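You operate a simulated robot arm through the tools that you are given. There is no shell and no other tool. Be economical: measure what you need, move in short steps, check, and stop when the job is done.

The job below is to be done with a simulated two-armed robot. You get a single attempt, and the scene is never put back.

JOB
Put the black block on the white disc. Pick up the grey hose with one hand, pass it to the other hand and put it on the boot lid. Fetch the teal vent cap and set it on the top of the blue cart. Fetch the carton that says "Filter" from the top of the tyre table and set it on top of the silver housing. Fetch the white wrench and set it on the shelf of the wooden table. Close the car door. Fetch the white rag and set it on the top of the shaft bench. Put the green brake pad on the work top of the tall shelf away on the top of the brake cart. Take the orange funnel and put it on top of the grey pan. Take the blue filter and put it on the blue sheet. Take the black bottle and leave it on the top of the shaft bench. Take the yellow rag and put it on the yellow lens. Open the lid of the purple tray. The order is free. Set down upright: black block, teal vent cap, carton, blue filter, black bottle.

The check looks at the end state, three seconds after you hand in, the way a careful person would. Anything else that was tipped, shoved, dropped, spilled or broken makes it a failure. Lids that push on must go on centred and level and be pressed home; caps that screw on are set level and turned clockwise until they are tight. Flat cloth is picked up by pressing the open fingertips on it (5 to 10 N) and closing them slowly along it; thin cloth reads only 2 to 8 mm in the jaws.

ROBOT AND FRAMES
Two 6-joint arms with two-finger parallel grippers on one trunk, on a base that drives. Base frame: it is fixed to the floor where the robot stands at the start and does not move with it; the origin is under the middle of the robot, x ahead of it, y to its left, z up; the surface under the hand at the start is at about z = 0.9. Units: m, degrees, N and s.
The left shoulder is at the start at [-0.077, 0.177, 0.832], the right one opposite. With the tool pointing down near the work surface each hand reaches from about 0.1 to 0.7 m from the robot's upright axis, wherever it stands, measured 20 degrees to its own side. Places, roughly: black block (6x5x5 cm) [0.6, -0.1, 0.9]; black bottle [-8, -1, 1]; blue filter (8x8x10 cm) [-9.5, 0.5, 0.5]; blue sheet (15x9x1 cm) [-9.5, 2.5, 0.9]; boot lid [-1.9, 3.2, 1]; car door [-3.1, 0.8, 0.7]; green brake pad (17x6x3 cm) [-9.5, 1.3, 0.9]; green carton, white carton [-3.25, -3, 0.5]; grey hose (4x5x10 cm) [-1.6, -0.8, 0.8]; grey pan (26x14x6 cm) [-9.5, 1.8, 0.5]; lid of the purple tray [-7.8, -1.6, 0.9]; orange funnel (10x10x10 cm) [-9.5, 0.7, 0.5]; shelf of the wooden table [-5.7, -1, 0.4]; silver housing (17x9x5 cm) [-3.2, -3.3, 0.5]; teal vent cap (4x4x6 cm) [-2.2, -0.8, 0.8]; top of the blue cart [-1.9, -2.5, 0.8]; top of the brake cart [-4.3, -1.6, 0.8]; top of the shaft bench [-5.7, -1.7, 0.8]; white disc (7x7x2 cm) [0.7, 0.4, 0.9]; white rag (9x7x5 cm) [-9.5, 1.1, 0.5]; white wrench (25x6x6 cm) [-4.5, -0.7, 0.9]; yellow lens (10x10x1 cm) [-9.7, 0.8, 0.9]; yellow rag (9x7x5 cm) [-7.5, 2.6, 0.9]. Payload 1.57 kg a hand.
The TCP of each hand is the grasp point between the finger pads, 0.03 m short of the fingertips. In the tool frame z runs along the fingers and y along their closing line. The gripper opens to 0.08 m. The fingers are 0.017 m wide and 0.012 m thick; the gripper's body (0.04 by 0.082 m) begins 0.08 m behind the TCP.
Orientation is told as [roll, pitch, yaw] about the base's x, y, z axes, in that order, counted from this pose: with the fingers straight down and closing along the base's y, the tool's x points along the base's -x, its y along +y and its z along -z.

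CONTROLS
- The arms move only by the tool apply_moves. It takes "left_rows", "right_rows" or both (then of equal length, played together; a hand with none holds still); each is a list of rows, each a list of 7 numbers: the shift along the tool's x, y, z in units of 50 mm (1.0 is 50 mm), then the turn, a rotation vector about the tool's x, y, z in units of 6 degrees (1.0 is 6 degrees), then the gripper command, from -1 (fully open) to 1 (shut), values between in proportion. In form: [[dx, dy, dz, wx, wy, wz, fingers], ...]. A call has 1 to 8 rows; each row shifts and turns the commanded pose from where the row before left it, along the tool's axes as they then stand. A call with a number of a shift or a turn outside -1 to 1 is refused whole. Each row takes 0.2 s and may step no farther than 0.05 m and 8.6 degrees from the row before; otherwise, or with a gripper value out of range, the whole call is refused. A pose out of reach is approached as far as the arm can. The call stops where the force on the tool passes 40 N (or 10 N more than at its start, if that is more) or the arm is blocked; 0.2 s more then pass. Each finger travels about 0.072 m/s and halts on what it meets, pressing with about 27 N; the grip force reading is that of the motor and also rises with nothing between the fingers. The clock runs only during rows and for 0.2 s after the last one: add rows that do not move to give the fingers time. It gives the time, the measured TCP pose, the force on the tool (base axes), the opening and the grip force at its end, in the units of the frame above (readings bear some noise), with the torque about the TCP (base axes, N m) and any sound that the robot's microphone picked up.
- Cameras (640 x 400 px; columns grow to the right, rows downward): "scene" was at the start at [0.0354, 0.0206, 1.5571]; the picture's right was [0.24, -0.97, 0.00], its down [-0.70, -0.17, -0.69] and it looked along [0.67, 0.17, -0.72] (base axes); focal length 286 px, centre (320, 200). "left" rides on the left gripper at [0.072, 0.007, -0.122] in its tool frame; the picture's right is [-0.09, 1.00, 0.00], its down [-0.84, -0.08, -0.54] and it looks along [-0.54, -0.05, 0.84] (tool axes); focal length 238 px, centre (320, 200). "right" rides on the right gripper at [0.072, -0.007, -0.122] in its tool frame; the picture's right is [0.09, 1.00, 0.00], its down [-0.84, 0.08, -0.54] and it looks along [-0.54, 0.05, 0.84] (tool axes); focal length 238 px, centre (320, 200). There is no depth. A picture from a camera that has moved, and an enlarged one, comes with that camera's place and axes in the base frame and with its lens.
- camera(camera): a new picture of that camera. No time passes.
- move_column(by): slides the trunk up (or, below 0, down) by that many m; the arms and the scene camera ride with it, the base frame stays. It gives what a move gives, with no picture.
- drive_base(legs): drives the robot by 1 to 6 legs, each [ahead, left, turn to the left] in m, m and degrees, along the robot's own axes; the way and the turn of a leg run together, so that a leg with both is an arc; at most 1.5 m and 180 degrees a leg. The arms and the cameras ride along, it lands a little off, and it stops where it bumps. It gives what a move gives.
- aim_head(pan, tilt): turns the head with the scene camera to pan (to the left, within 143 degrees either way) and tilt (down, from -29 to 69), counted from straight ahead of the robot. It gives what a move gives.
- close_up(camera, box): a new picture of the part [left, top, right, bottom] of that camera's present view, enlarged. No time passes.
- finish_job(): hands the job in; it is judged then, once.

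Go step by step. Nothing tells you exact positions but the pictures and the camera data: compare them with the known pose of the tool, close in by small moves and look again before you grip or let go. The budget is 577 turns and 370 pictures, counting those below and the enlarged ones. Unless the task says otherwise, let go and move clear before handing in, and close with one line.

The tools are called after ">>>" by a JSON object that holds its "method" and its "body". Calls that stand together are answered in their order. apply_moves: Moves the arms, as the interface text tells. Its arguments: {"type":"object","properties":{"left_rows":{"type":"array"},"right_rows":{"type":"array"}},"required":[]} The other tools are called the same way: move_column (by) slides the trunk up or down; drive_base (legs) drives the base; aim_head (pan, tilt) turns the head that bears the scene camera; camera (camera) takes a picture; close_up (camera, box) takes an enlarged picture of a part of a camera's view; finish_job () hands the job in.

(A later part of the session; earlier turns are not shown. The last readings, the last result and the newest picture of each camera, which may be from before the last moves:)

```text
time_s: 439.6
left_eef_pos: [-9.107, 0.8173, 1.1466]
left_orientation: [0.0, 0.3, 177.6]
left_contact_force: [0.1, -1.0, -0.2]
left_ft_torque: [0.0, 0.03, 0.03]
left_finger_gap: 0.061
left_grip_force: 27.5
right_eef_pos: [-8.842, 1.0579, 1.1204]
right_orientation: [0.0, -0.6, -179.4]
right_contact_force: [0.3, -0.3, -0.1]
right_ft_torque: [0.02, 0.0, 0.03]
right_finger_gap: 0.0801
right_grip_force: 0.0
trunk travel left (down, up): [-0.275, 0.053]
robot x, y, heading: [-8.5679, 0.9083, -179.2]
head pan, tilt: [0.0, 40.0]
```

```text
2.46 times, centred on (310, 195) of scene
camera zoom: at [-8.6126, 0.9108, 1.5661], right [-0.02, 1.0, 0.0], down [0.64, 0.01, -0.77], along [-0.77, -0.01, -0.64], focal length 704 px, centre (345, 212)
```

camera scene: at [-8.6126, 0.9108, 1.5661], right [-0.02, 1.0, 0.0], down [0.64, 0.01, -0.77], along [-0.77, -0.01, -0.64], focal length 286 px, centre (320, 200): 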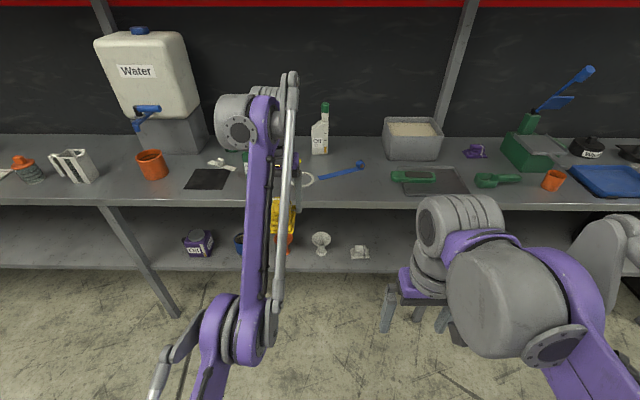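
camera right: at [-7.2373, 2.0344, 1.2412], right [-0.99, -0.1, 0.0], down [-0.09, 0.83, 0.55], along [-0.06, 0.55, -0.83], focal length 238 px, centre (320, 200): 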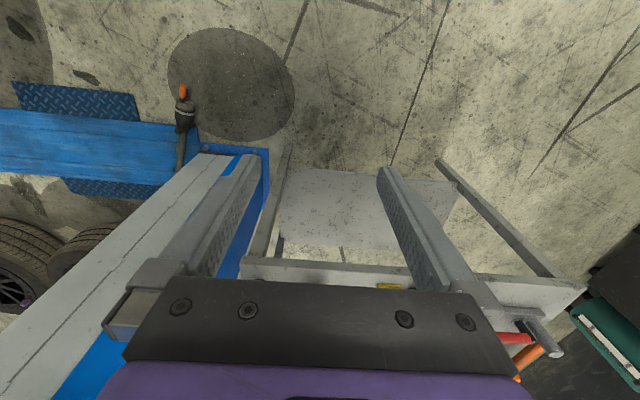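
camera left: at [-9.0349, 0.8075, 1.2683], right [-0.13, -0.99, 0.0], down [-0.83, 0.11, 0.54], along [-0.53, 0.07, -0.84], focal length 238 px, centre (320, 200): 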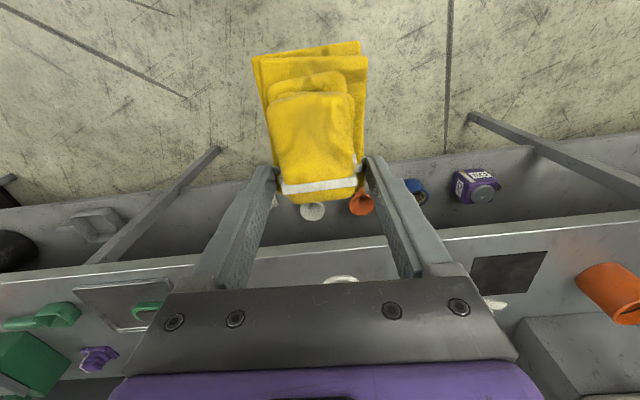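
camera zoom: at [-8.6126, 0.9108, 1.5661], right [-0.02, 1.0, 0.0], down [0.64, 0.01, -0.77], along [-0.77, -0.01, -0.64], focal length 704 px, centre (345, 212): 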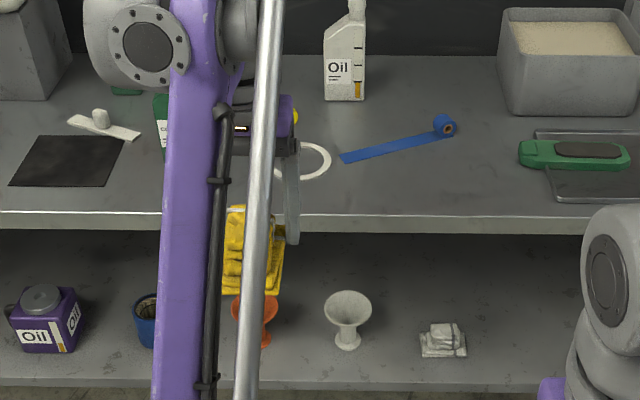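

>>> {"method": "apply_moves", "body": {"left_rows": [[0.3, 0.9, 0.2, 0, 0, 0, 1], [0.3, 0.9, 0.2, 0, 0, 0, 1], [0.3, 0.9, 0.2, 0, 0, 0, 1], [0.3, 0.9, 0.2, 0, 0, 0, 1], [0.3, 0.9, 0.2, 0, 0, 0, 1]]}}

>>> {"method": "close_up", "body": {"camera": "scene", "box": [140, 120, 440, 270]}}

```text
time_s: 440.8
left_eef_pos: [-9.102, 0.5828, 1.1199]
left_orientation: [0.0, 0.3, 177.6]
left_contact_force: [-0.1, -0.2, -0.9]
left_ft_torque: [0.0, 0.02, -0.01]
left_finger_gap: 0.0609
left_grip_force: 26.4
left hand out of reach, approached as far as the arm can: row 1, 2, 3, 4, 5
right_eef_pos: [-8.8412, 1.0574, 1.1224]
right_orientation: [-0.1, -0.5, -179.3]
right_contact_force: [1.0, -0.6, -0.9]
right_ft_torque: [0.01, -0.05, -0.03]
right_finger_gap: 0.08
right_grip_force: 0.0
trunk travel left (down, up): [-0.275, 0.053]
robot x, y, heading: [-8.5665, 0.9133, -179.3]
head pan, tilt: [0.0, 40.0]
```

```text
2.13 times, centred on (290, 195) of scene
camera zoom: at [-8.6124, 0.9092, 1.5661], right [-0.02, 1.0, 0.0], down [0.64, 0.01, -0.77], along [-0.77, -0.01, -0.64], focal length 610 px, centre (384, 211)
```

zoom: 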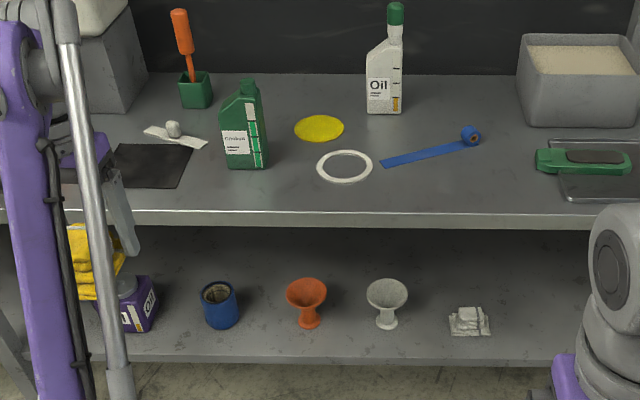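

Lens ≈[-9.71, 0.757]; jug south of it, oil bottle behind. Move the hand in line with the lens first, then drive in.

>>> {"method": "apply_moves", "body": {"left_rows": [[0.5, -0.6, 0.1, 0, 0, 0, 1], [0.5, -0.6, 0.1, 0, 0, 0, 1], [0.5, -0.6, 0.1, 0, 0, 0, 1], [0.5, -0.6, 0.1, 0, 0, 0, 1], [0.5, -0.6, 0.1, 0, 0, 0, 1], [0.5, -0.6, 0.1, 0, 0, 0, 1]], "right_rows": [[0, -0.5, 0, 0, 0, 0, -1], [0, -0.5, 0, 0, 0, 0, -1], [0, -0.5, 0, 0, 0, 0, -1], [0, -0.5, 0, 0, 0, 0, -1], [0, 0, 0, 0, 0, 0, -1], [0, 0, 0, 0, 0, 0, -1]]}}

>>> {"method": "drive_base", "body": {"legs": [[0.4, 0.03, -1]]}}

>>> {"method": "camera", "body": {"camera": "left"}}

>>> {"method": "camera", "body": {"camera": "scene"}}

```text
time_s: 442.2
left_eef_pos: [-9.1093, 0.741, 1.1549]
left_orientation: [0.0, 0.2, 177.7]
left_contact_force: [-0.1, -0.5, -0.7]
left_ft_torque: [0.0, 0.03, -0.04]
left_finger_gap: 0.0611
left_grip_force: 27.2
left hand out of reach, approached as far as the arm can: row 1, 2, 3, 4, 5, 6
right_eef_pos: [-8.8434, 1.1584, 1.1203]
right_orientation: [-0.1, -0.6, -179.3]
right_contact_force: [0.3, -0.7, 0.2]
right_ft_torque: [0.01, 0.02, -0.01]
right_finger_gap: 0.0801
right_grip_force: 0.1
trunk travel left (down, up): [-0.275, 0.053]
robot x, y, heading: [-8.5674, 0.9075, -179.3]
head pan, tilt: [0.0, 40.0]
```

```text
time_s: 444.7
left_eef_pos: [-9.5068, 0.7154, 1.1547]
left_orientation: [0.0, 0.2, 176.8]
left_contact_force: [0.9, -0.3, -0.9]
left_ft_torque: [0.02, 0.04, 0.03]
left_finger_gap: 0.0611
left_grip_force: 26.6
right_eef_pos: [-9.2333, 1.1268, 1.12]
right_orientation: [0.1, -0.6, 179.9]
right_contact_force: [0.5, 0.4, 0.6]
right_ft_torque: [-0.02, 0.0, 0.0]
right_finger_gap: 0.0798
right_grip_force: 0.1
trunk travel left (down, up): [-0.275, 0.053]
robot x, y, heading: [-8.9617, 0.8785, -180.0]
head pan, tilt: [0.0, 40.0]
```

```text
236 pictures are left
camera left: at [-9.4338, 0.7039, 1.2764], right [-0.15, -0.99, 0.0], down [-0.83, 0.12, 0.54], along [-0.53, 0.08, -0.84], focal length 238 px, centre (320, 200)
```

left: 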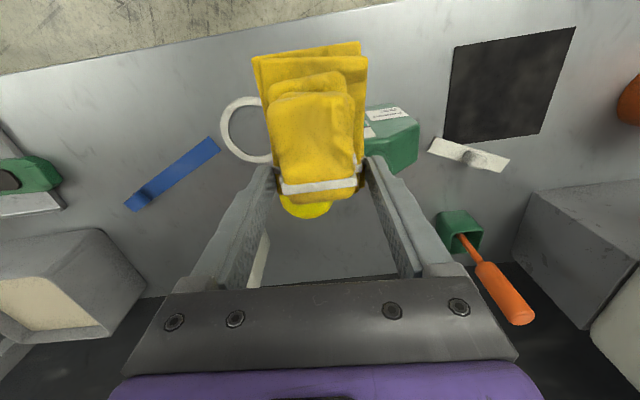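

```text
235 pictures are left
camera scene: at [-9.0067, 0.8783, 1.5661], right [0.0, 1.0, 0.0], down [0.64, 0.0, -0.77], along [-0.77, 0.0, -0.64], focal length 286 px, centre (320, 200)
```

scene: 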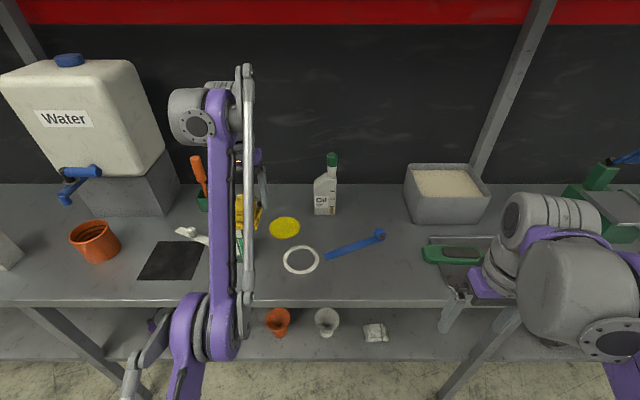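

>>> {"method": "drive_base", "body": {"legs": [[0.12, 0, 0]]}}

>>> {"method": "apply_moves", "body": {"left_rows": [[-0.3, -0.4, 0.5, 0, 0, 0, 1], [-0.4, -0.5, 0.5, 0, 0, 0, 1], [-0.4, 0, 0.6, 0, 0, 0, 1]]}}

>>> {"method": "camera", "body": {"camera": "left"}}

>>> {"method": "camera", "body": {"camera": "scene"}}

```text
time_s: 445.9
left_eef_pos: [-9.6227, 0.7136, 1.1548]
left_orientation: [0.0, 0.3, 176.8]
left_contact_force: [-0.7, 0.6, -0.5]
left_ft_torque: [-0.01, 0.02, -0.02]
left_finger_gap: 0.061
left_grip_force: 27.3
right_eef_pos: [-9.3507, 1.1272, 1.1206]
right_orientation: [0.1, -0.6, 180.0]
right_contact_force: [0.0, -0.1, 0.6]
right_ft_torque: [0.06, 0.0, -0.01]
right_finger_gap: 0.08
right_grip_force: 0.1
trunk travel left (down, up): [-0.275, 0.053]
robot x, y, heading: [-9.0812, 0.8796, -180.1]
head pan, tilt: [0.0, 40.0]
```

```text
time_s: 446.7
left_eef_pos: [-9.6741, 0.7608, 1.0739]
left_orientation: [-0.1, 0.3, 176.8]
left_contact_force: [-0.4, 0.6, -0.1]
left_ft_torque: [-0.01, -0.03, -0.01]
left_finger_gap: 0.0609
left_grip_force: 27.2
right_eef_pos: [-9.3522, 1.1265, 1.1207]
right_orientation: [0.0, -0.5, 180.0]
right_contact_force: [-0.2, 0.4, 0.5]
right_ft_torque: [0.02, -0.02, 0.0]
right_finger_gap: 0.0798
right_grip_force: 0.0
trunk travel left (down, up): [-0.275, 0.053]
robot x, y, heading: [-9.0772, 0.878, -180.2]
head pan, tilt: [0.0, 40.0]
```

```text
234 pictures are left
camera left: at [-9.6019, 0.7504, 1.1961], right [-0.15, -0.99, 0.0], down [-0.83, 0.12, 0.54], along [-0.53, 0.08, -0.84], focal length 238 px, centre (320, 200)
```

left: 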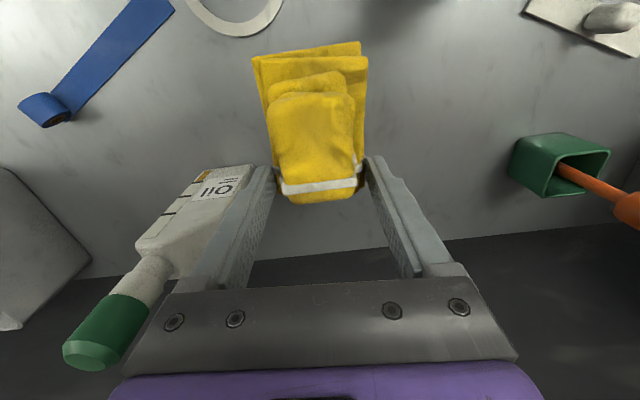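

```text
233 pictures are left
camera scene: at [-9.1248, 0.8775, 1.5661], right [0.0, 1.0, 0.0], down [0.64, 0.0, -0.77], along [-0.77, 0.0, -0.64], focal length 286 px, centre (320, 200)
```

scene: 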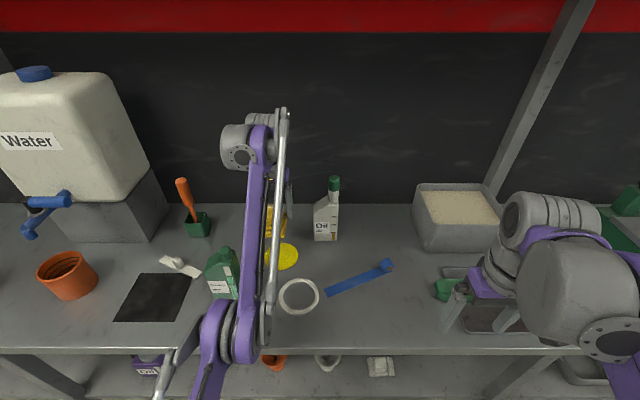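

>>> {"method": "apply_moves", "body": {"left_rows": [[-0.4, 0, 0.6, 0, 0, 0, 1], [-0.34, 0.03, 0.7, 0, 0, 0, 1], [0, 0, 0.7, 0, 0, 0, 1], [0, 0, 0.5, 0, 0, 0, 1]]}}

>>> {"method": "camera", "body": {"camera": "left"}}

>>> {"method": "close_up", "body": {"camera": "scene", "box": [180, 180, 380, 320]}}

```text
time_s: 447.7
left_eef_pos: [-9.7105, 0.7623, 0.9485]
left_orientation: [0.0, 0.4, 176.8]
left_contact_force: [-0.1, 0.2, -0.5]
left_ft_torque: [-0.03, 0.0, 0.03]
left_finger_gap: 0.0609
left_grip_force: 27.4
right_eef_pos: [-9.3496, 1.1267, 1.1204]
right_orientation: [0.0, -0.6, 179.9]
right_contact_force: [0.4, -0.3, 0.2]
right_ft_torque: [0.01, 0.01, -0.01]
right_finger_gap: 0.0801
right_grip_force: 0.0
trunk travel left (down, up): [-0.275, 0.053]
robot x, y, heading: [-9.0775, 0.8752, -179.8]
head pan, tilt: [0.0, 40.0]
```

```text
232 pictures are left
camera left: at [-9.6393, 0.752, 1.0715], right [-0.15, -0.99, 0.0], down [-0.83, 0.12, 0.54], along [-0.53, 0.08, -0.84], focal length 238 px, centre (320, 200)
```

left: 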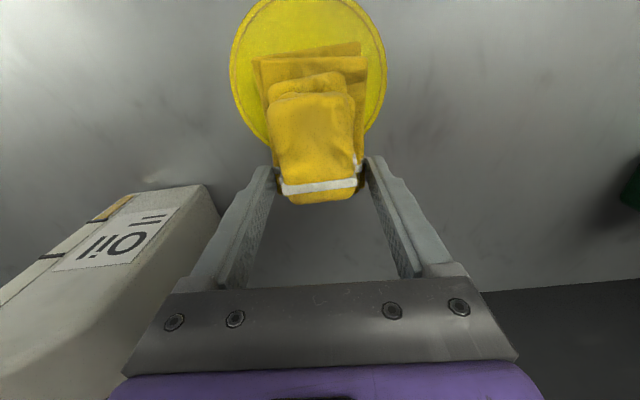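

```text
2.86 times, centred on (280, 250) of scene
camera zoom: at [-9.1244, 0.878, 1.5662], right [0.0, 1.0, 0.0], down [0.64, 0.0, -0.77], along [-0.77, 0.0, -0.64], focal length 817 px, centre (434, 57)
```

zoom: 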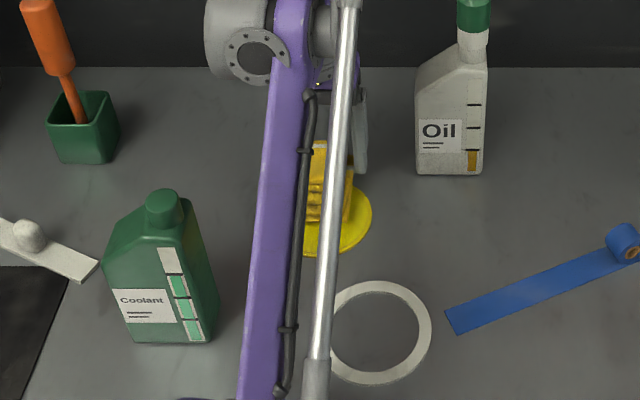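

The worktop is slightly higher: lens ≈[-9.657, 0.762, 0.898]. Shift back 3 cm, then lower.

>>> {"method": "apply_moves", "body": {"left_rows": [[0.3, 0, 0, 0, 0, 0, 1], [0.3, 0, 0, 0, 0, 0, 1], [0, 0, 0, 0, 0, 0, 1]]}}

>>> {"method": "camera", "body": {"camera": "left"}}

```text
time_s: 448.5
left_eef_pos: [-9.696, 0.7605, 0.9633]
left_orientation: [0.0, 0.3, 176.7]
left_contact_force: [0.7, -0.3, -0.4]
left_ft_torque: [0.03, -0.05, 0.01]
left_finger_gap: 0.0608
left_grip_force: 26.7
left hand out of reach, approached as far as the arm can: row 1, 2
right_eef_pos: [-9.3502, 1.1267, 1.1196]
right_orientation: [0.1, -0.5, 179.9]
right_contact_force: [-0.3, 0.6, -0.4]
right_ft_torque: [0.03, 0.0, -0.02]
right_finger_gap: 0.0802
right_grip_force: 0.0
trunk travel left (down, up): [-0.275, 0.053]
robot x, y, heading: [-9.0756, 0.8794, -179.7]
head pan, tilt: [0.0, 40.0]
```

```text
230 pictures are left
camera left: at [-9.624, 0.7507, 1.085], right [-0.15, -0.99, 0.0], down [-0.83, 0.12, 0.54], along [-0.53, 0.08, -0.84], focal length 238 px, centre (320, 200)
```

left: 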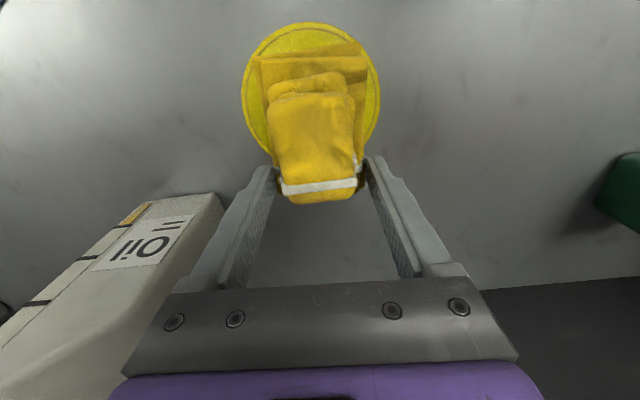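

>>> {"method": "drive_base", "body": {"legs": [[-0.02, 0, 0]]}}

>>> {"method": "apply_moves", "body": {"left_rows": [[0, 0, 0.2, 0, 0, 0, 1], [0, 0, 0.12, 0, 0, 0, 1]]}}

>>> {"method": "camera", "body": {"camera": "left"}}

```text
time_s: 449.3
left_eef_pos: [-9.6761, 0.761, 0.9623]
left_orientation: [0.0, 0.4, 176.9]
left_contact_force: [0.1, 0.4, -0.5]
left_ft_torque: [-0.01, 0.01, -0.01]
left_finger_gap: 0.0608
left_grip_force: 26.8
right_eef_pos: [-9.3325, 1.1271, 1.121]
right_orientation: [-0.1, -0.4, 179.9]
right_contact_force: [-0.7, -1.5, -0.6]
right_ft_torque: [-0.01, -0.01, 0.0]
right_finger_gap: 0.08
right_grip_force: 0.1
trunk travel left (down, up): [-0.275, 0.053]
robot x, y, heading: [-9.0591, 0.8799, -180.0]
head pan, tilt: [0.0, 40.0]
```

```text
time_s: 449.9
left_eef_pos: [-9.6835, 0.7618, 0.9544]
left_orientation: [0.0, 0.6, 176.8]
left_contact_force: [2.2, 0.4, -0.7]
left_ft_torque: [0.01, 0.01, -0.01]
left_finger_gap: 0.061
left_grip_force: 27.4
left hand out of reach, approached as far as the arm can: row 1, 2
right_eef_pos: [-9.3305, 1.1271, 1.1204]
right_orientation: [0.0, -0.6, 179.8]
right_contact_force: [1.2, 0.3, 0.3]
right_ft_torque: [-0.02, 0.03, -0.03]
right_finger_gap: 0.08
right_grip_force: 0.0
trunk travel left (down, up): [-0.275, 0.053]
robot x, y, heading: [-9.0623, 0.8777, -179.9]
head pan, tilt: [0.0, 40.0]
```

```text
229 pictures are left
camera left: at [-9.612, 0.7518, 1.0761], right [-0.15, -0.99, 0.0], down [-0.83, 0.12, 0.54], along [-0.53, 0.08, -0.84], focal length 238 px, centre (320, 200)
```

left: 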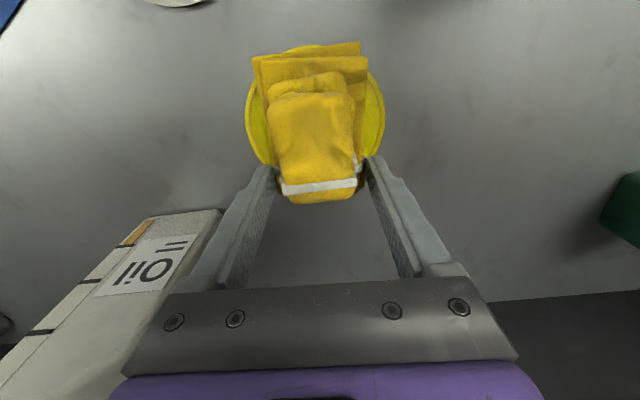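

Rag is centred over the lens. The arm is at a joint limit, so I'll lower it with the trunk.

>>> {"method": "move_column", "body": {"by": -0.012}}

>>> {"method": "camera", "body": {"camera": "left"}}

```text
time_s: 450.5
left_eef_pos: [-9.6839, 0.7628, 0.9415]
left_orientation: [0.0, 0.3, 176.8]
left_contact_force: [0.0, -0.3, -1.2]
left_ft_torque: [-0.03, 0.02, -0.01]
left_finger_gap: 0.061
left_grip_force: 27.2
right_eef_pos: [-9.3316, 1.1276, 1.1078]
right_orientation: [-0.1, -0.6, 179.9]
right_contact_force: [0.3, 0.4, -0.3]
right_ft_torque: [0.0, -0.01, 0.05]
right_finger_gap: 0.0798
right_grip_force: 0.1
trunk travel left (down, up): [-0.263, 0.065]
robot x, y, heading: [-9.0595, 0.8773, -180.0]
head pan, tilt: [0.0, 40.0]
```

```text
228 pictures are left
camera left: at [-9.612, 0.7514, 1.0634], right [-0.15, -0.99, 0.0], down [-0.83, 0.12, 0.54], along [-0.53, 0.08, -0.84], focal length 238 px, centre (320, 200)
```

left: 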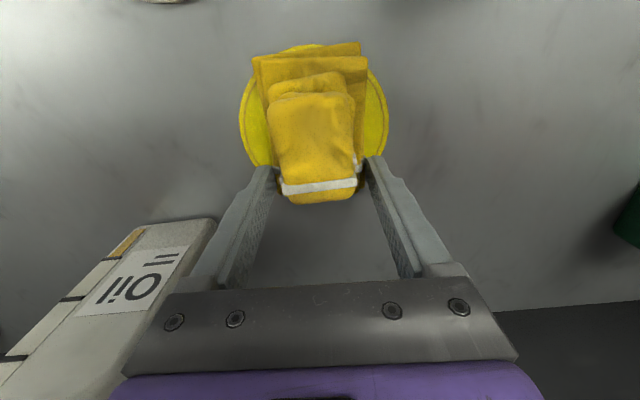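

>>> {"method": "move_column", "body": {"by": -0.008}}

>>> {"method": "camera", "body": {"camera": "left"}}

```text
time_s: 451.1
left_eef_pos: [-9.6826, 0.7613, 0.9349]
left_orientation: [0.2, 0.4, 176.8]
left_contact_force: [-2.0, -0.7, 22.1]
left_ft_torque: [0.05, 0.25, -0.03]
left_finger_gap: 0.0608
left_grip_force: 27.1
right_eef_pos: [-9.3307, 1.1278, 1.1017]
right_orientation: [0.1, -0.7, 179.8]
right_contact_force: [0.0, -0.4, -0.4]
right_ft_torque: [0.01, 0.01, -0.01]
right_finger_gap: 0.08
right_grip_force: 0.1
trunk travel left (down, up): [-0.255, 0.073]
robot x, y, heading: [-9.0551, 0.8769, -179.8]
head pan, tilt: [0.0, 40.0]
```

```text
227 pictures are left
camera left: at [-9.6106, 0.7515, 1.057], right [-0.15, -0.99, 0.0], down [-0.83, 0.12, 0.54], along [-0.53, 0.08, -0.84], focal length 238 px, centre (320, 200)
```

left: 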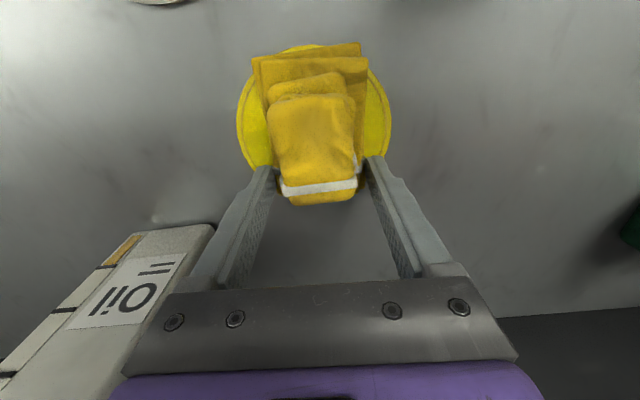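

Contact. Open and raise with the trunk.

>>> {"method": "apply_moves", "body": {"left_rows": [[0, 0, 0, 0, 0, 0, -0.6], [0, 0, 0, 0, 0, 0, -0.8], [0, 0, 0, 0, 0, 0, -0.8]]}}

>>> {"method": "move_column", "body": {"by": 0.07}}

>>> {"method": "camera", "body": {"camera": "left"}}

```text
time_s: 451.9
left_eef_pos: [-9.6816, 0.7613, 0.934]
left_orientation: [0.1, 0.3, 176.8]
left_contact_force: [0.9, -2.5, 14.5]
left_ft_torque: [0.03, -0.02, 0.01]
left_finger_gap: 0.0667
left_grip_force: 0.0
right_eef_pos: [-9.3301, 1.1279, 1.1011]
right_orientation: [-0.1, -0.5, 179.9]
right_contact_force: [0.2, -1.5, 0.2]
right_ft_torque: [0.01, 0.02, -0.01]
right_finger_gap: 0.08
right_grip_force: 0.1
trunk travel left (down, up): [-0.255, 0.073]
robot x, y, heading: [-9.0607, 0.8772, -179.9]
head pan, tilt: [0.0, 40.0]
```

```text
time_s: 452.9
left_eef_pos: [-9.7186, 0.7619, 1.0549]
left_orientation: [0.3, -3.7, 176.8]
left_contact_force: [-0.6, 0.3, -0.4]
left_ft_torque: [0.0, 0.01, 0.0]
left_finger_gap: 0.0722
left_grip_force: 0.0
right_eef_pos: [-9.3303, 1.1271, 1.171]
right_orientation: [0.0, -0.5, 179.9]
right_contact_force: [0.9, 1.0, -0.2]
right_ft_torque: [0.0, -0.01, 0.0]
right_finger_gap: 0.0799
right_grip_force: 0.1
trunk travel left (down, up): [-0.325, 0.003]
robot x, y, heading: [-9.057, 0.8764, -180.1]
head pan, tilt: [0.0, 40.0]
```

```text
226 pictures are left
camera left: at [-9.638, 0.7513, 1.1715], right [-0.15, -0.99, 0.01], down [-0.79, 0.12, 0.59], along [-0.59, 0.08, -0.8], focal length 238 px, centre (320, 200)
```

left: 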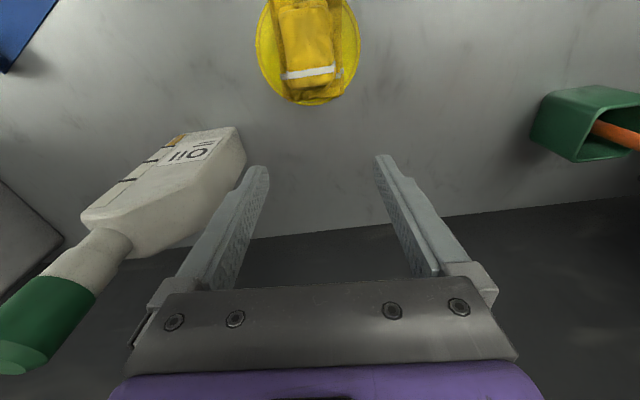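

The yellow rag lies on the lens. Back off and normalise the left arm.

>>> {"method": "drive_base", "body": {"legs": [[-0.5, 0, 0]]}}

>>> {"method": "apply_moves", "body": {"left_rows": [[0.5, 0, 0.5, 0, 0.3, 0, -1], [0.7, 0.1, 0.3, 0, 0.3, 0, -1], [0.7, 0.1, 0.2, 0, 0, 0, -1], [0.7, 0.1, 0, 0, 0, 0, -1], [0.7, 0.1, 0, 0, 0, 0, -1]]}}

>>> {"method": "camera", "body": {"camera": "scene"}}

```text
time_s: 455.9
left_eef_pos: [-9.2229, 0.7625, 1.0535]
left_orientation: [0.3, -3.7, 176.7]
left_contact_force: [0.2, 0.8, 0.1]
left_ft_torque: [0.02, 0.01, -0.03]
left_finger_gap: 0.0717
left_grip_force: 0.1
right_eef_pos: [-8.8347, 1.1277, 1.172]
right_orientation: [0.0, -0.6, 179.8]
right_contact_force: [0.8, 0.0, -0.9]
right_ft_torque: [0.01, -0.03, 0.0]
right_finger_gap: 0.0802
right_grip_force: 0.1
trunk travel left (down, up): [-0.325, 0.003]
robot x, y, heading: [-8.5622, 0.8766, 180.0]
head pan, tilt: [0.0, 40.0]
```

```text
time_s: 457.1
left_eef_pos: [-9.1512, 0.7408, 1.1006]
left_orientation: [0.4, 0.0, 176.7]
left_contact_force: [0.0, 0.3, -0.2]
left_ft_torque: [-0.03, -0.02, -0.02]
left_finger_gap: 0.0801
left_grip_force: 0.1
left hand out of reach, approached as far as the arm can: row 1, 2, 3, 4, 5
right_eef_pos: [-8.8341, 1.1268, 1.1702]
right_orientation: [0.0, -0.7, 179.8]
right_contact_force: [1.0, 0.7, 0.2]
right_ft_torque: [0.0, 0.01, 0.01]
right_finger_gap: 0.0801
right_grip_force: 0.0
trunk travel left (down, up): [-0.325, 0.003]
robot x, y, heading: [-8.5572, 0.8776, 180.2]
head pan, tilt: [0.0, 40.0]
```

```text
225 pictures are left
camera scene: at [-8.6047, 0.8783, 1.6191], right [0.0, 1.0, 0.0], down [0.64, 0.0, -0.77], along [-0.77, 0.0, -0.64], focal length 286 px, centre (320, 200)
```

scene: 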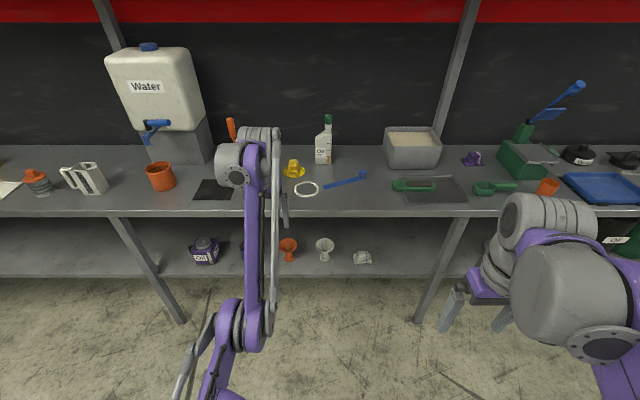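

The left elbow is in the wrong branch. I'll stretch the arm out straight and come back lower to let it fold properly.

>>> {"method": "drive_base", "body": {"legs": [[-0.4, 0, 0]]}}

>>> {"method": "apply_moves", "body": {"left_rows": [[-0.9, 0, 0.2, 0, 0, 0, -1], [-0.9, 0, 0.2, 0, 0, 0, -1], [-0.9, 0, 0.2, 0, 0, 0, -1], [-0.9, 0, 0.2, 0, 0, 0, -1], [-0.9, 0, 0.2, 0, 0, 0, -1], [-0.9, 0, 0.2, 0, 0, 0, -1], [-0.9, 0, 0.2, 0, 0, 0, -1], [0, 0, 0, 0, 0, 0, -1]]}}

>>> {"method": "apply_moves", "body": {"left_rows": [[0, 0, 0.9, 0, 0, 0, -1], [0, 0, 0.9, 0, 0, 0, -1], [0, 0, 0.9, 0, 0, 0, -1], [0.5, 0, 0.7, 0, 0, 0, -1], [0.5, 0, 0.5, 0, 0, 0, -1], [0.8, 0, 0, 0, 0, 0, -1], [0.8, 0, 0, 0, 0, 0, -1], [0.8, 0, 0, 0, 0, 0, -1]]}}

>>> {"method": "camera", "body": {"camera": "scene"}}

```text
time_s: 459.6
left_eef_pos: [-8.7483, 0.7408, 1.1001]
left_orientation: [0.3, 0.0, 176.6]
left_contact_force: [0.2, -0.3, -0.4]
left_ft_torque: [0.02, -0.02, 0.02]
left_finger_gap: 0.08
left_grip_force: 0.1
right_eef_pos: [-8.43, 1.1275, 1.1712]
right_orientation: [0.0, -0.6, 179.7]
right_contact_force: [-0.4, -0.5, -0.1]
right_ft_torque: [0.03, -0.01, -0.04]
right_finger_gap: 0.0802
right_grip_force: 0.1
trunk travel left (down, up): [-0.325, 0.003]
robot x, y, heading: [-8.1551, 0.8738, 180.0]
head pan, tilt: [0.0, 40.0]
```

```text
time_s: 461.4
left_eef_pos: [-8.8522, 0.7474, 1.0482]
left_orientation: [0.2, 0.2, 176.7]
left_contact_force: [0.3, 0.1, 1.2]
left_ft_torque: [-0.03, 0.02, 0.0]
left_finger_gap: 0.0801
left_grip_force: 0.0
left hand out of reach, approached as far as the arm can: row 3, 4, 5, 6, 7
right_eef_pos: [-8.4294, 1.1282, 1.171]
right_orientation: [-0.1, -0.5, 179.8]
right_contact_force: [-0.9, 0.4, 0.1]
right_ft_torque: [0.01, 0.0, 0.0]
right_finger_gap: 0.08
right_grip_force: 0.0
trunk travel left (down, up): [-0.325, 0.003]
robot x, y, heading: [-8.1567, 0.8774, 179.8]
head pan, tilt: [0.0, 40.0]
```

```text
time_s: 463.2
left_eef_pos: [-8.7396, 0.7425, 0.871]
left_orientation: [0.3, 0.0, 176.7]
left_contact_force: [-0.7, -0.2, 0.5]
left_ft_torque: [0.02, 0.04, -0.03]
left_finger_gap: 0.0799
left_grip_force: 0.0
left hand out of reach, approached as far as the arm can: row 2, 3, 4, 5
right_eef_pos: [-8.4292, 1.128, 1.1712]
right_orientation: [0.0, -0.5, 179.7]
right_contact_force: [0.9, 0.6, 0.2]
right_ft_torque: [0.01, 0.03, -0.02]
right_finger_gap: 0.08
right_grip_force: 0.0
trunk travel left (down, up): [-0.325, 0.003]
robot x, y, heading: [-8.1564, 0.8772, 179.8]
head pan, tilt: [0.0, 40.0]
```

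```text
224 pictures are left
camera scene: at [-8.1996, 0.8781, 1.6191], right [0.0, 1.0, 0.0], down [0.64, 0.0, -0.77], along [-0.77, 0.0, -0.64], focal length 286 px, centre (320, 200)
```

scene: 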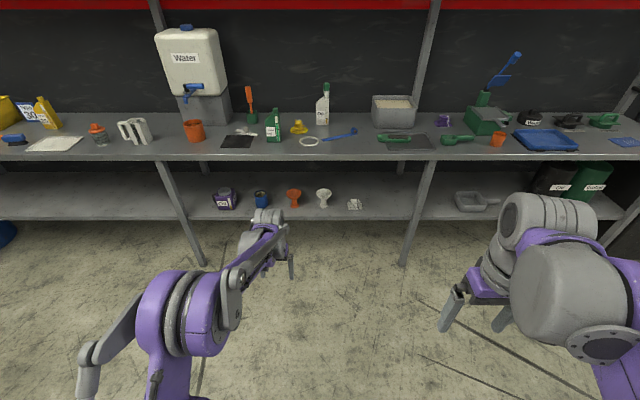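

>>> {"method": "apply_moves", "body": {"left_rows": [[0.9, 0, 0, 0, 0, 0, -1], [0.9, 0, 0, 0, 0, 0, -1], [0.9, 0, 0, 0, 0, 0, -1], [0.9, 0, 0, 0, 0, 0, -1], [0.3, 0, -0.9, 0, 0, 0, -1], [0, 0, -0.9, 0, 0, 0, -1], [0, 0, -0.9, 0, 0, 0, -1], [0, 0, -0.9, 0, 0, 0, -1]]}}

>>> {"method": "camera", "body": {"camera": "scene"}}

```text
time_s: 465.0
left_eef_pos: [-8.5442, 0.7314, 1.05]
left_orientation: [0.3, 0.0, 176.8]
left_contact_force: [-0.3, -0.2, -0.6]
left_ft_torque: [-0.04, -0.03, -0.01]
left_finger_gap: 0.0802
left_grip_force: 0.1
right_eef_pos: [-8.4291, 1.1282, 1.1701]
right_orientation: [0.0, -0.6, 179.8]
right_contact_force: [-0.8, 0.2, 0.8]
right_ft_torque: [0.0, 0.04, 0.0]
right_finger_gap: 0.0799
right_grip_force: 0.0
trunk travel left (down, up): [-0.325, 0.003]
robot x, y, heading: [-8.1591, 0.8772, 180.0]
head pan, tilt: [0.0, 40.0]
```

```text
223 pictures are left
camera scene: at [-8.2, 0.8781, 1.6191], right [0.0, 1.0, 0.0], down [0.64, 0.0, -0.77], along [-0.77, 0.0, -0.64], focal length 286 px, centre (320, 200)
```

scene: 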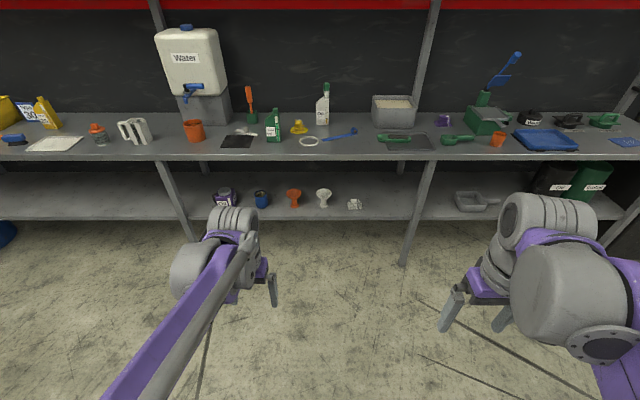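

Arm recovered. Next the lower shelf: lower the trunk and pitch both hands forward; orange funnel for the right hand, blue filter for the left.

>>> {"method": "drive_base", "body": {"legs": [[0.3, 0.27, 0]]}}

>>> {"method": "apply_moves", "body": {"right_rows": [[-0.3, 0.5, 0.3, 0, -1, 0, -1], [-0.3, 0.5, 0, 0, -1, 0, -1], [0, 0.3, 0, 0, -1, 0, -1], [0, 0, 0, 0, -1, 0, -1], [0, 0, 0, 0, -1, 0, -1], [0, 0, 0, 0, -1, 0, -1], [0, 0, 0, 0, -1, 0, -1], [0, 0, 0, 0, -1, 0, -1]], "left_rows": [[0, 0, 0, 0, -1, 0, -1], [0, 0, 0, 0, -1, 0, -1], [0, 0, 0, 0, -1, 0, -1], [0, 0, 0, 0, -1, 0, -1], [0, 0, 0, 0, -1, 0, -1], [0, 0, 0, 0, -1, 0, -1], [0, 0, 0, 0, -1, 0, -1], [0, 0, 0, 0, -1, 0, -1]]}}

>>> {"method": "move_column", "body": {"by": -0.31}}

>>> {"method": "camera", "body": {"camera": "scene"}}

```text
time_s: 468.0
left_eef_pos: [-8.8387, 0.4545, 1.0507]
left_orientation: [0.3, 0.0, 176.6]
left_contact_force: [1.0, 0.1, 0.3]
left_ft_torque: [0.02, 0.01, -0.01]
left_finger_gap: 0.0802
left_grip_force: 0.0
right_eef_pos: [-8.7229, 0.8533, 1.171]
right_orientation: [0.0, -0.7, 179.8]
right_contact_force: [-0.9, 0.1, 0.5]
right_ft_torque: [0.0, 0.02, 0.05]
right_finger_gap: 0.0797
right_grip_force: 0.1
trunk travel left (down, up): [-0.325, 0.003]
robot x, y, heading: [-8.4512, 0.6014, 179.9]
head pan, tilt: [0.0, 40.0]
```

```text
time_s: 469.8
left_eef_pos: [-8.839, 0.454, 1.0511]
left_orientation: [0.6, -48.1, 176.3]
left_contact_force: [-0.1, -0.2, 0.4]
left_ft_torque: [-0.02, 0.0, -0.04]
left_finger_gap: 0.0803
left_grip_force: 0.1
right_eef_pos: [-8.7547, 0.7868, 1.1589]
right_orientation: [0.0, -48.5, 179.7]
right_contact_force: [0.3, -0.6, -0.3]
right_ft_torque: [-0.02, -0.02, 0.0]
right_finger_gap: 0.08
right_grip_force: 0.0
trunk travel left (down, up): [-0.325, 0.003]
robot x, y, heading: [-8.4507, 0.6025, 179.7]
head pan, tilt: [0.0, 40.0]
```

```text
time_s: 472.9
left_eef_pos: [-8.8396, 0.4542, 0.7407]
left_orientation: [0.4, -48.0, 176.3]
left_contact_force: [0.8, -1.0, -0.3]
left_ft_torque: [0.0, -0.03, 0.0]
left_finger_gap: 0.08
left_grip_force: 0.0
right_eef_pos: [-8.7602, 0.7872, 0.8484]
right_orientation: [0.0, -48.3, 179.8]
right_contact_force: [0.8, -0.4, -0.2]
right_ft_torque: [0.05, 0.01, 0.01]
right_finger_gap: 0.0797
right_grip_force: 0.0
trunk travel left (down, up): [-0.015, 0.313]
robot x, y, heading: [-8.4491, 0.603, 179.9]
head pan, tilt: [0.0, 40.0]
```

```text
222 pictures are left
camera scene: at [-8.5463, 0.6026, 1.2988], right [0.0, 1.0, 0.0], down [0.64, 0.0, -0.77], along [-0.77, 0.0, -0.64], focal length 286 px, centre (320, 200)
```

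scene: 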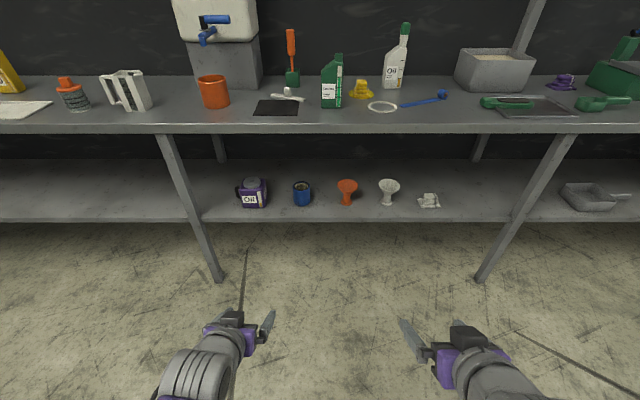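

>>> {"method": "close_up", "body": {"camera": "scene", "box": [220, 160, 460, 230]}}

>>> {"method": "close_up", "body": {"camera": "scene", "box": [540, 160, 640, 230]}}

```text
2.67 times, centred on (340, 195) of scene
camera zoom: at [-8.5463, 0.6026, 1.2988], right [0.0, 1.0, 0.0], down [0.64, 0.0, -0.77], along [-0.77, 0.0, -0.64], focal length 762 px, centre (267, 213)
```

zoom: 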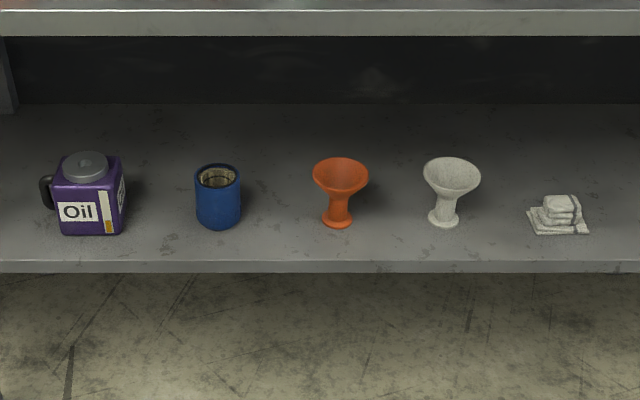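

```text
5.71 times, centred on (590, 195) of scene
camera zoom: at [-8.5463, 0.6026, 1.2988], right [0.0, 1.0, 0.0], down [0.64, 0.0, -0.77], along [-0.77, 0.0, -0.64], focal length 1634 px, centre (-1223, 229)
```

zoom: 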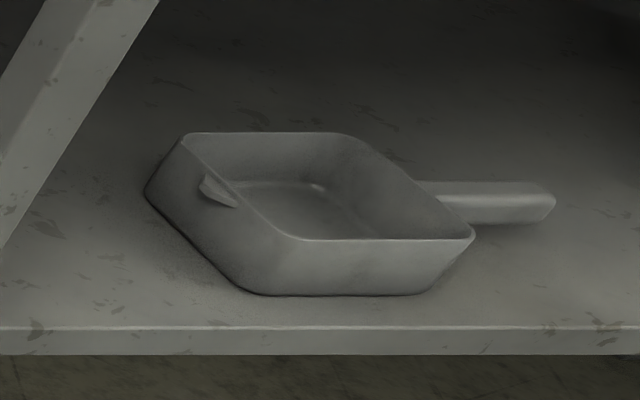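

Positions: filter ≈[-9.50, 0.523], funnel ≈[-9.50, 0.722], shelf top z≈0.474. Flatten the right hand to 27° below horizontal and lower it.

>>> {"method": "apply_moves", "body": {"right_rows": [[0, 0, 0, 0, -1, 0, -1], [0, 0, 0, 0, -1, 0, -1], [0, 0, 0, 0, -0.5, 0, -1]], "left_rows": [[0, 0, 0, 0, -1, 0, -1], [0, 0, 0, 0, -1, 0, -1], [0, 0, 0, 0, -0.5, 0, -1]]}}

>>> {"method": "apply_moves", "body": {"right_rows": [[0.75, 0.16, 0.38, 0, 0, 0, -1], [0.75, 0.16, 0.38, 0, 0, 0, -1], [0.75, 0.16, 0.38, 0, 0, 0, -1], [0.75, 0.16, 0.38, 0, 0, 0, -1], [0.75, 0.16, 0.38, 0, 0, 0, -1], [0.75, 0.16, 0.38, 0, 0, 0, -1], [0.75, 0.16, 0.38, 0, 0, 0, -1], [0.5, 0.16, 0.25, 0, 0, 0, -1]]}}

>>> {"method": "drive_base", "body": {"legs": [[0.33, 0, 0]]}}

>>> {"method": "camera", "body": {"camera": "right"}}

>>> {"method": "camera", "body": {"camera": "scene"}}

```text
time_s: 473.7
left_eef_pos: [-8.8391, 0.4539, 0.7425]
left_orientation: [0.6, -62.9, 176.0]
left_contact_force: [0.7, -0.5, -0.2]
left_ft_torque: [0.0, 0.01, 0.0]
left_finger_gap: 0.0801
left_grip_force: 0.1
right_eef_pos: [-8.7908, 0.7902, 0.8461]
right_orientation: [0.0, -63.2, 179.7]
right_contact_force: [0.4, 0.2, 1.0]
right_ft_torque: [-0.02, 0.01, 0.02]
right_finger_gap: 0.0799
right_grip_force: 0.0
right hand out of reach, approached as far as the arm can: row 1, 2, 3
trunk travel left (down, up): [-0.015, 0.313]
robot x, y, heading: [-8.4533, 0.6011, 179.8]
head pan, tilt: [0.0, 40.0]
```

```text
time_s: 475.5
left_eef_pos: [-8.8399, 0.4538, 0.7406]
left_orientation: [0.6, -62.9, 176.2]
left_contact_force: [0.1, 0.1, -0.2]
left_ft_torque: [0.0, 0.02, 0.01]
left_finger_gap: 0.0802
left_grip_force: 0.0
right_eef_pos: [-8.8162, 0.7283, 0.6054]
right_orientation: [-0.1, -63.2, 179.7]
right_contact_force: [0.1, 0.2, -0.1]
right_ft_torque: [0.03, 0.01, -0.01]
right_finger_gap: 0.0799
right_grip_force: 0.0
right hand out of reach, approached as far as the arm can: row 6, 7, 8
trunk travel left (down, up): [-0.015, 0.313]
robot x, y, heading: [-8.4523, 0.6042, 179.7]
head pan, tilt: [0.0, 40.0]
```

```text
time_s: 477.7
left_eef_pos: [-9.1669, 0.4552, 0.7413]
left_orientation: [0.6, -63.0, 176.2]
left_contact_force: [0.5, 0.2, 0.3]
left_ft_torque: [0.0, -0.02, 0.04]
left_finger_gap: 0.0801
left_grip_force: 0.0
right_eef_pos: [-9.1428, 0.7285, 0.6045]
right_orientation: [0.0, -63.2, 179.8]
right_contact_force: [0.6, 0.7, -0.8]
right_ft_torque: [0.04, -0.02, 0.01]
right_finger_gap: 0.0801
right_grip_force: 0.1
trunk travel left (down, up): [-0.015, 0.313]
robot x, y, heading: [-8.7756, 0.599, 180.1]
head pan, tilt: [0.0, 40.0]
```

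```text
219 pictures are left
camera right: at [-9.0014, 0.737, 0.5948], right [0.04, -1.0, -0.08], down [0.11, -0.08, 0.99], along [-0.99, -0.05, 0.1], focal length 238 px, centre (320, 200)
```

right: 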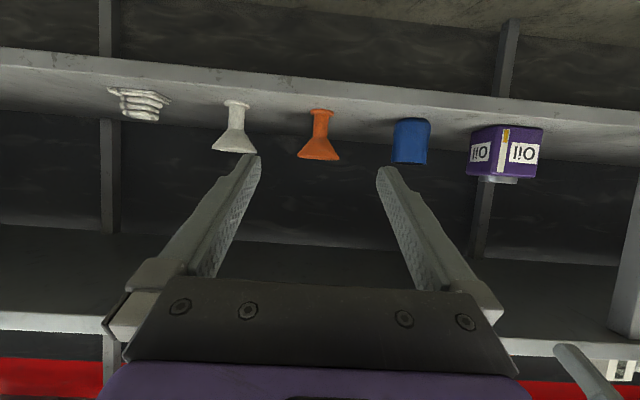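

```text
218 pictures are left
camera scene: at [-8.8733, 0.6029, 1.2988], right [0.0, 1.0, 0.0], down [0.64, 0.0, -0.77], along [-0.77, 0.0, -0.64], focal length 286 px, centre (320, 200)
```

scene: 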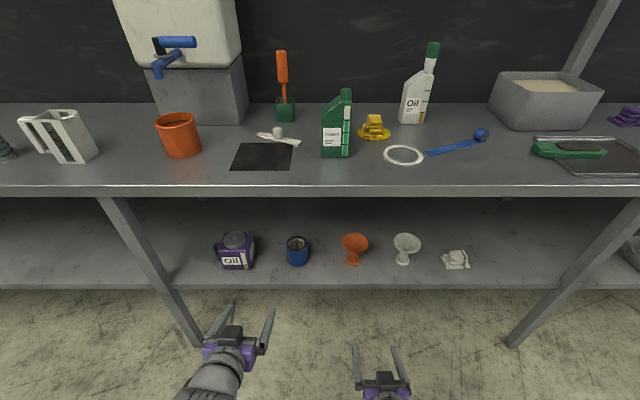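

>>> {"method": "drive_base", "body": {"legs": [[0.12, 0, 0]]}}

>>> {"method": "apply_moves", "body": {"right_rows": [[0.02, 0.04, 0.78, 0, 0, 0, -0.6], [0.02, 0.04, 0.78, 0, 0, 0, -0.6], [0.02, 0.04, 0.78, 0, 0, 0, -0.6], [0.02, 0.04, 0.78, 0, 0, 0, -0.6]]}}

>>> {"method": "camera", "body": {"camera": "right"}}

>>> {"method": "camera", "body": {"camera": "scene"}}

```text
time_s: 478.9
left_eef_pos: [-9.2895, 0.4557, 0.7419]
left_orientation: [0.7, -62.9, 176.2]
left_contact_force: [0.1, 1.1, -0.1]
left_ft_torque: [0.0, -0.03, 0.02]
left_finger_gap: 0.0802
left_grip_force: 0.2
right_eef_pos: [-9.2632, 0.7296, 0.6045]
right_orientation: [-0.1, -63.1, 179.8]
right_contact_force: [-0.9, 0.4, 0.3]
right_ft_torque: [-0.02, -0.03, 0.01]
right_finger_gap: 0.08
right_grip_force: 0.0
trunk travel left (down, up): [-0.015, 0.313]
robot x, y, heading: [-8.9023, 0.6027, -180.0]
head pan, tilt: [0.0, 40.0]
```

```text
time_s: 479.9
left_eef_pos: [-9.2877, 0.4549, 0.7411]
left_orientation: [0.7, -62.9, 176.1]
left_contact_force: [0.0, -0.5, 0.2]
left_ft_torque: [0.0, -0.01, 0.01]
left_finger_gap: 0.0799
left_grip_force: 0.1
right_eef_pos: [-9.4009, 0.7214, 0.5302]
right_orientation: [-0.1, -63.2, 179.9]
right_contact_force: [1.1, -0.3, 0.0]
right_ft_torque: [0.0, 0.03, 0.01]
right_finger_gap: 0.0638
right_grip_force: 0.0
trunk travel left (down, up): [-0.015, 0.313]
robot x, y, heading: [-8.9051, 0.5996, -180.2]
head pan, tilt: [0.0, 40.0]
```

```text
217 pictures are left
camera right: at [-9.2611, 0.7293, 0.5199], right [0.04, -1.0, -0.08], down [0.11, -0.08, 0.99], along [-0.99, -0.05, 0.1], focal length 238 px, centre (320, 200)
```

right: 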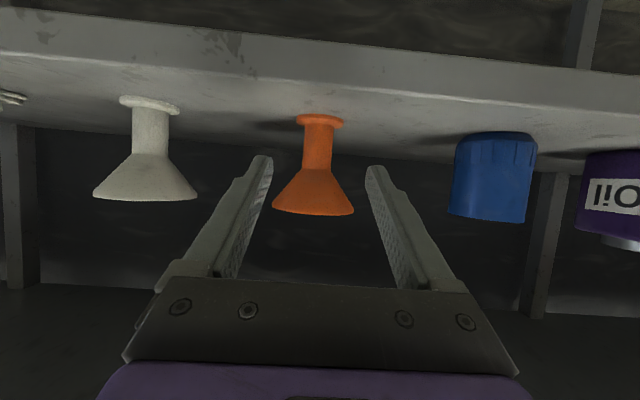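

```text
216 pictures are left
camera scene: at [-8.995, 0.6029, 1.2988], right [0.0, 1.0, 0.0], down [0.64, 0.0, -0.77], along [-0.77, 0.0, -0.64], focal length 286 px, centre (320, 200)
```

scene: 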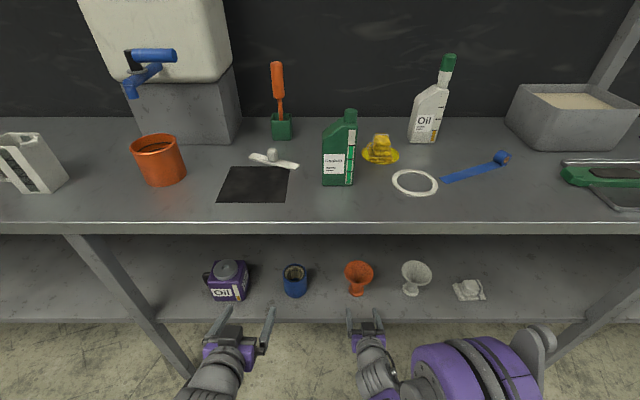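

>>> {"method": "apply_moves", "body": {"right_rows": [[0.66, 0.02, 0.336, 0, 0, 0, -0.6], [-0.32, 0, 0.636, 0, 0, 0, -0.6], [-0.32, 0, 0.636, 0, 0, 0, -0.6], [-0.32, 0, 0.636, 0, 0, 0, -0.6]]}}

>>> {"method": "camera", "body": {"camera": "right"}}

```text
time_s: 480.9
left_eef_pos: [-9.2877, 0.4542, 0.741]
left_orientation: [0.5, -62.9, 176.2]
left_contact_force: [0.6, 0.3, 0.0]
left_ft_torque: [-0.03, 0.01, 0.01]
left_finger_gap: 0.08
left_grip_force: 0.1
right_eef_pos: [-9.5093, 0.7226, 0.4936]
right_orientation: [0.0, -63.1, 179.8]
right_contact_force: [-0.6, 0.2, 0.0]
right_ft_torque: [0.0, -0.02, 0.02]
right_finger_gap: 0.0641
right_grip_force: 0.1
trunk travel left (down, up): [-0.015, 0.313]
robot x, y, heading: [-8.9002, 0.6007, -180.2]
head pan, tilt: [0.0, 40.0]
```

```text
215 pictures are left
camera right: at [-9.3683, 0.73, 0.4832], right [0.04, -1.0, -0.08], down [0.11, -0.08, 0.99], along [-0.99, -0.05, 0.1], focal length 238 px, centre (320, 200)
```

right: 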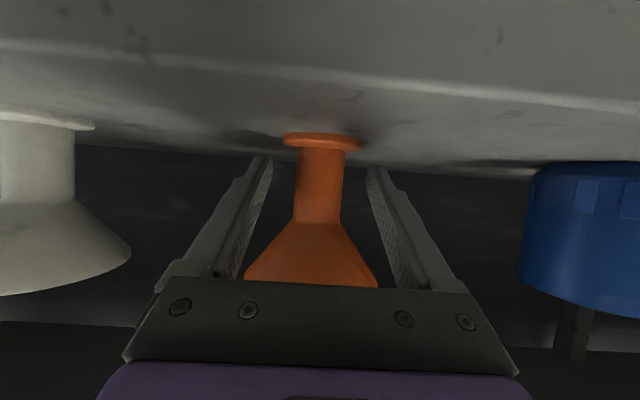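

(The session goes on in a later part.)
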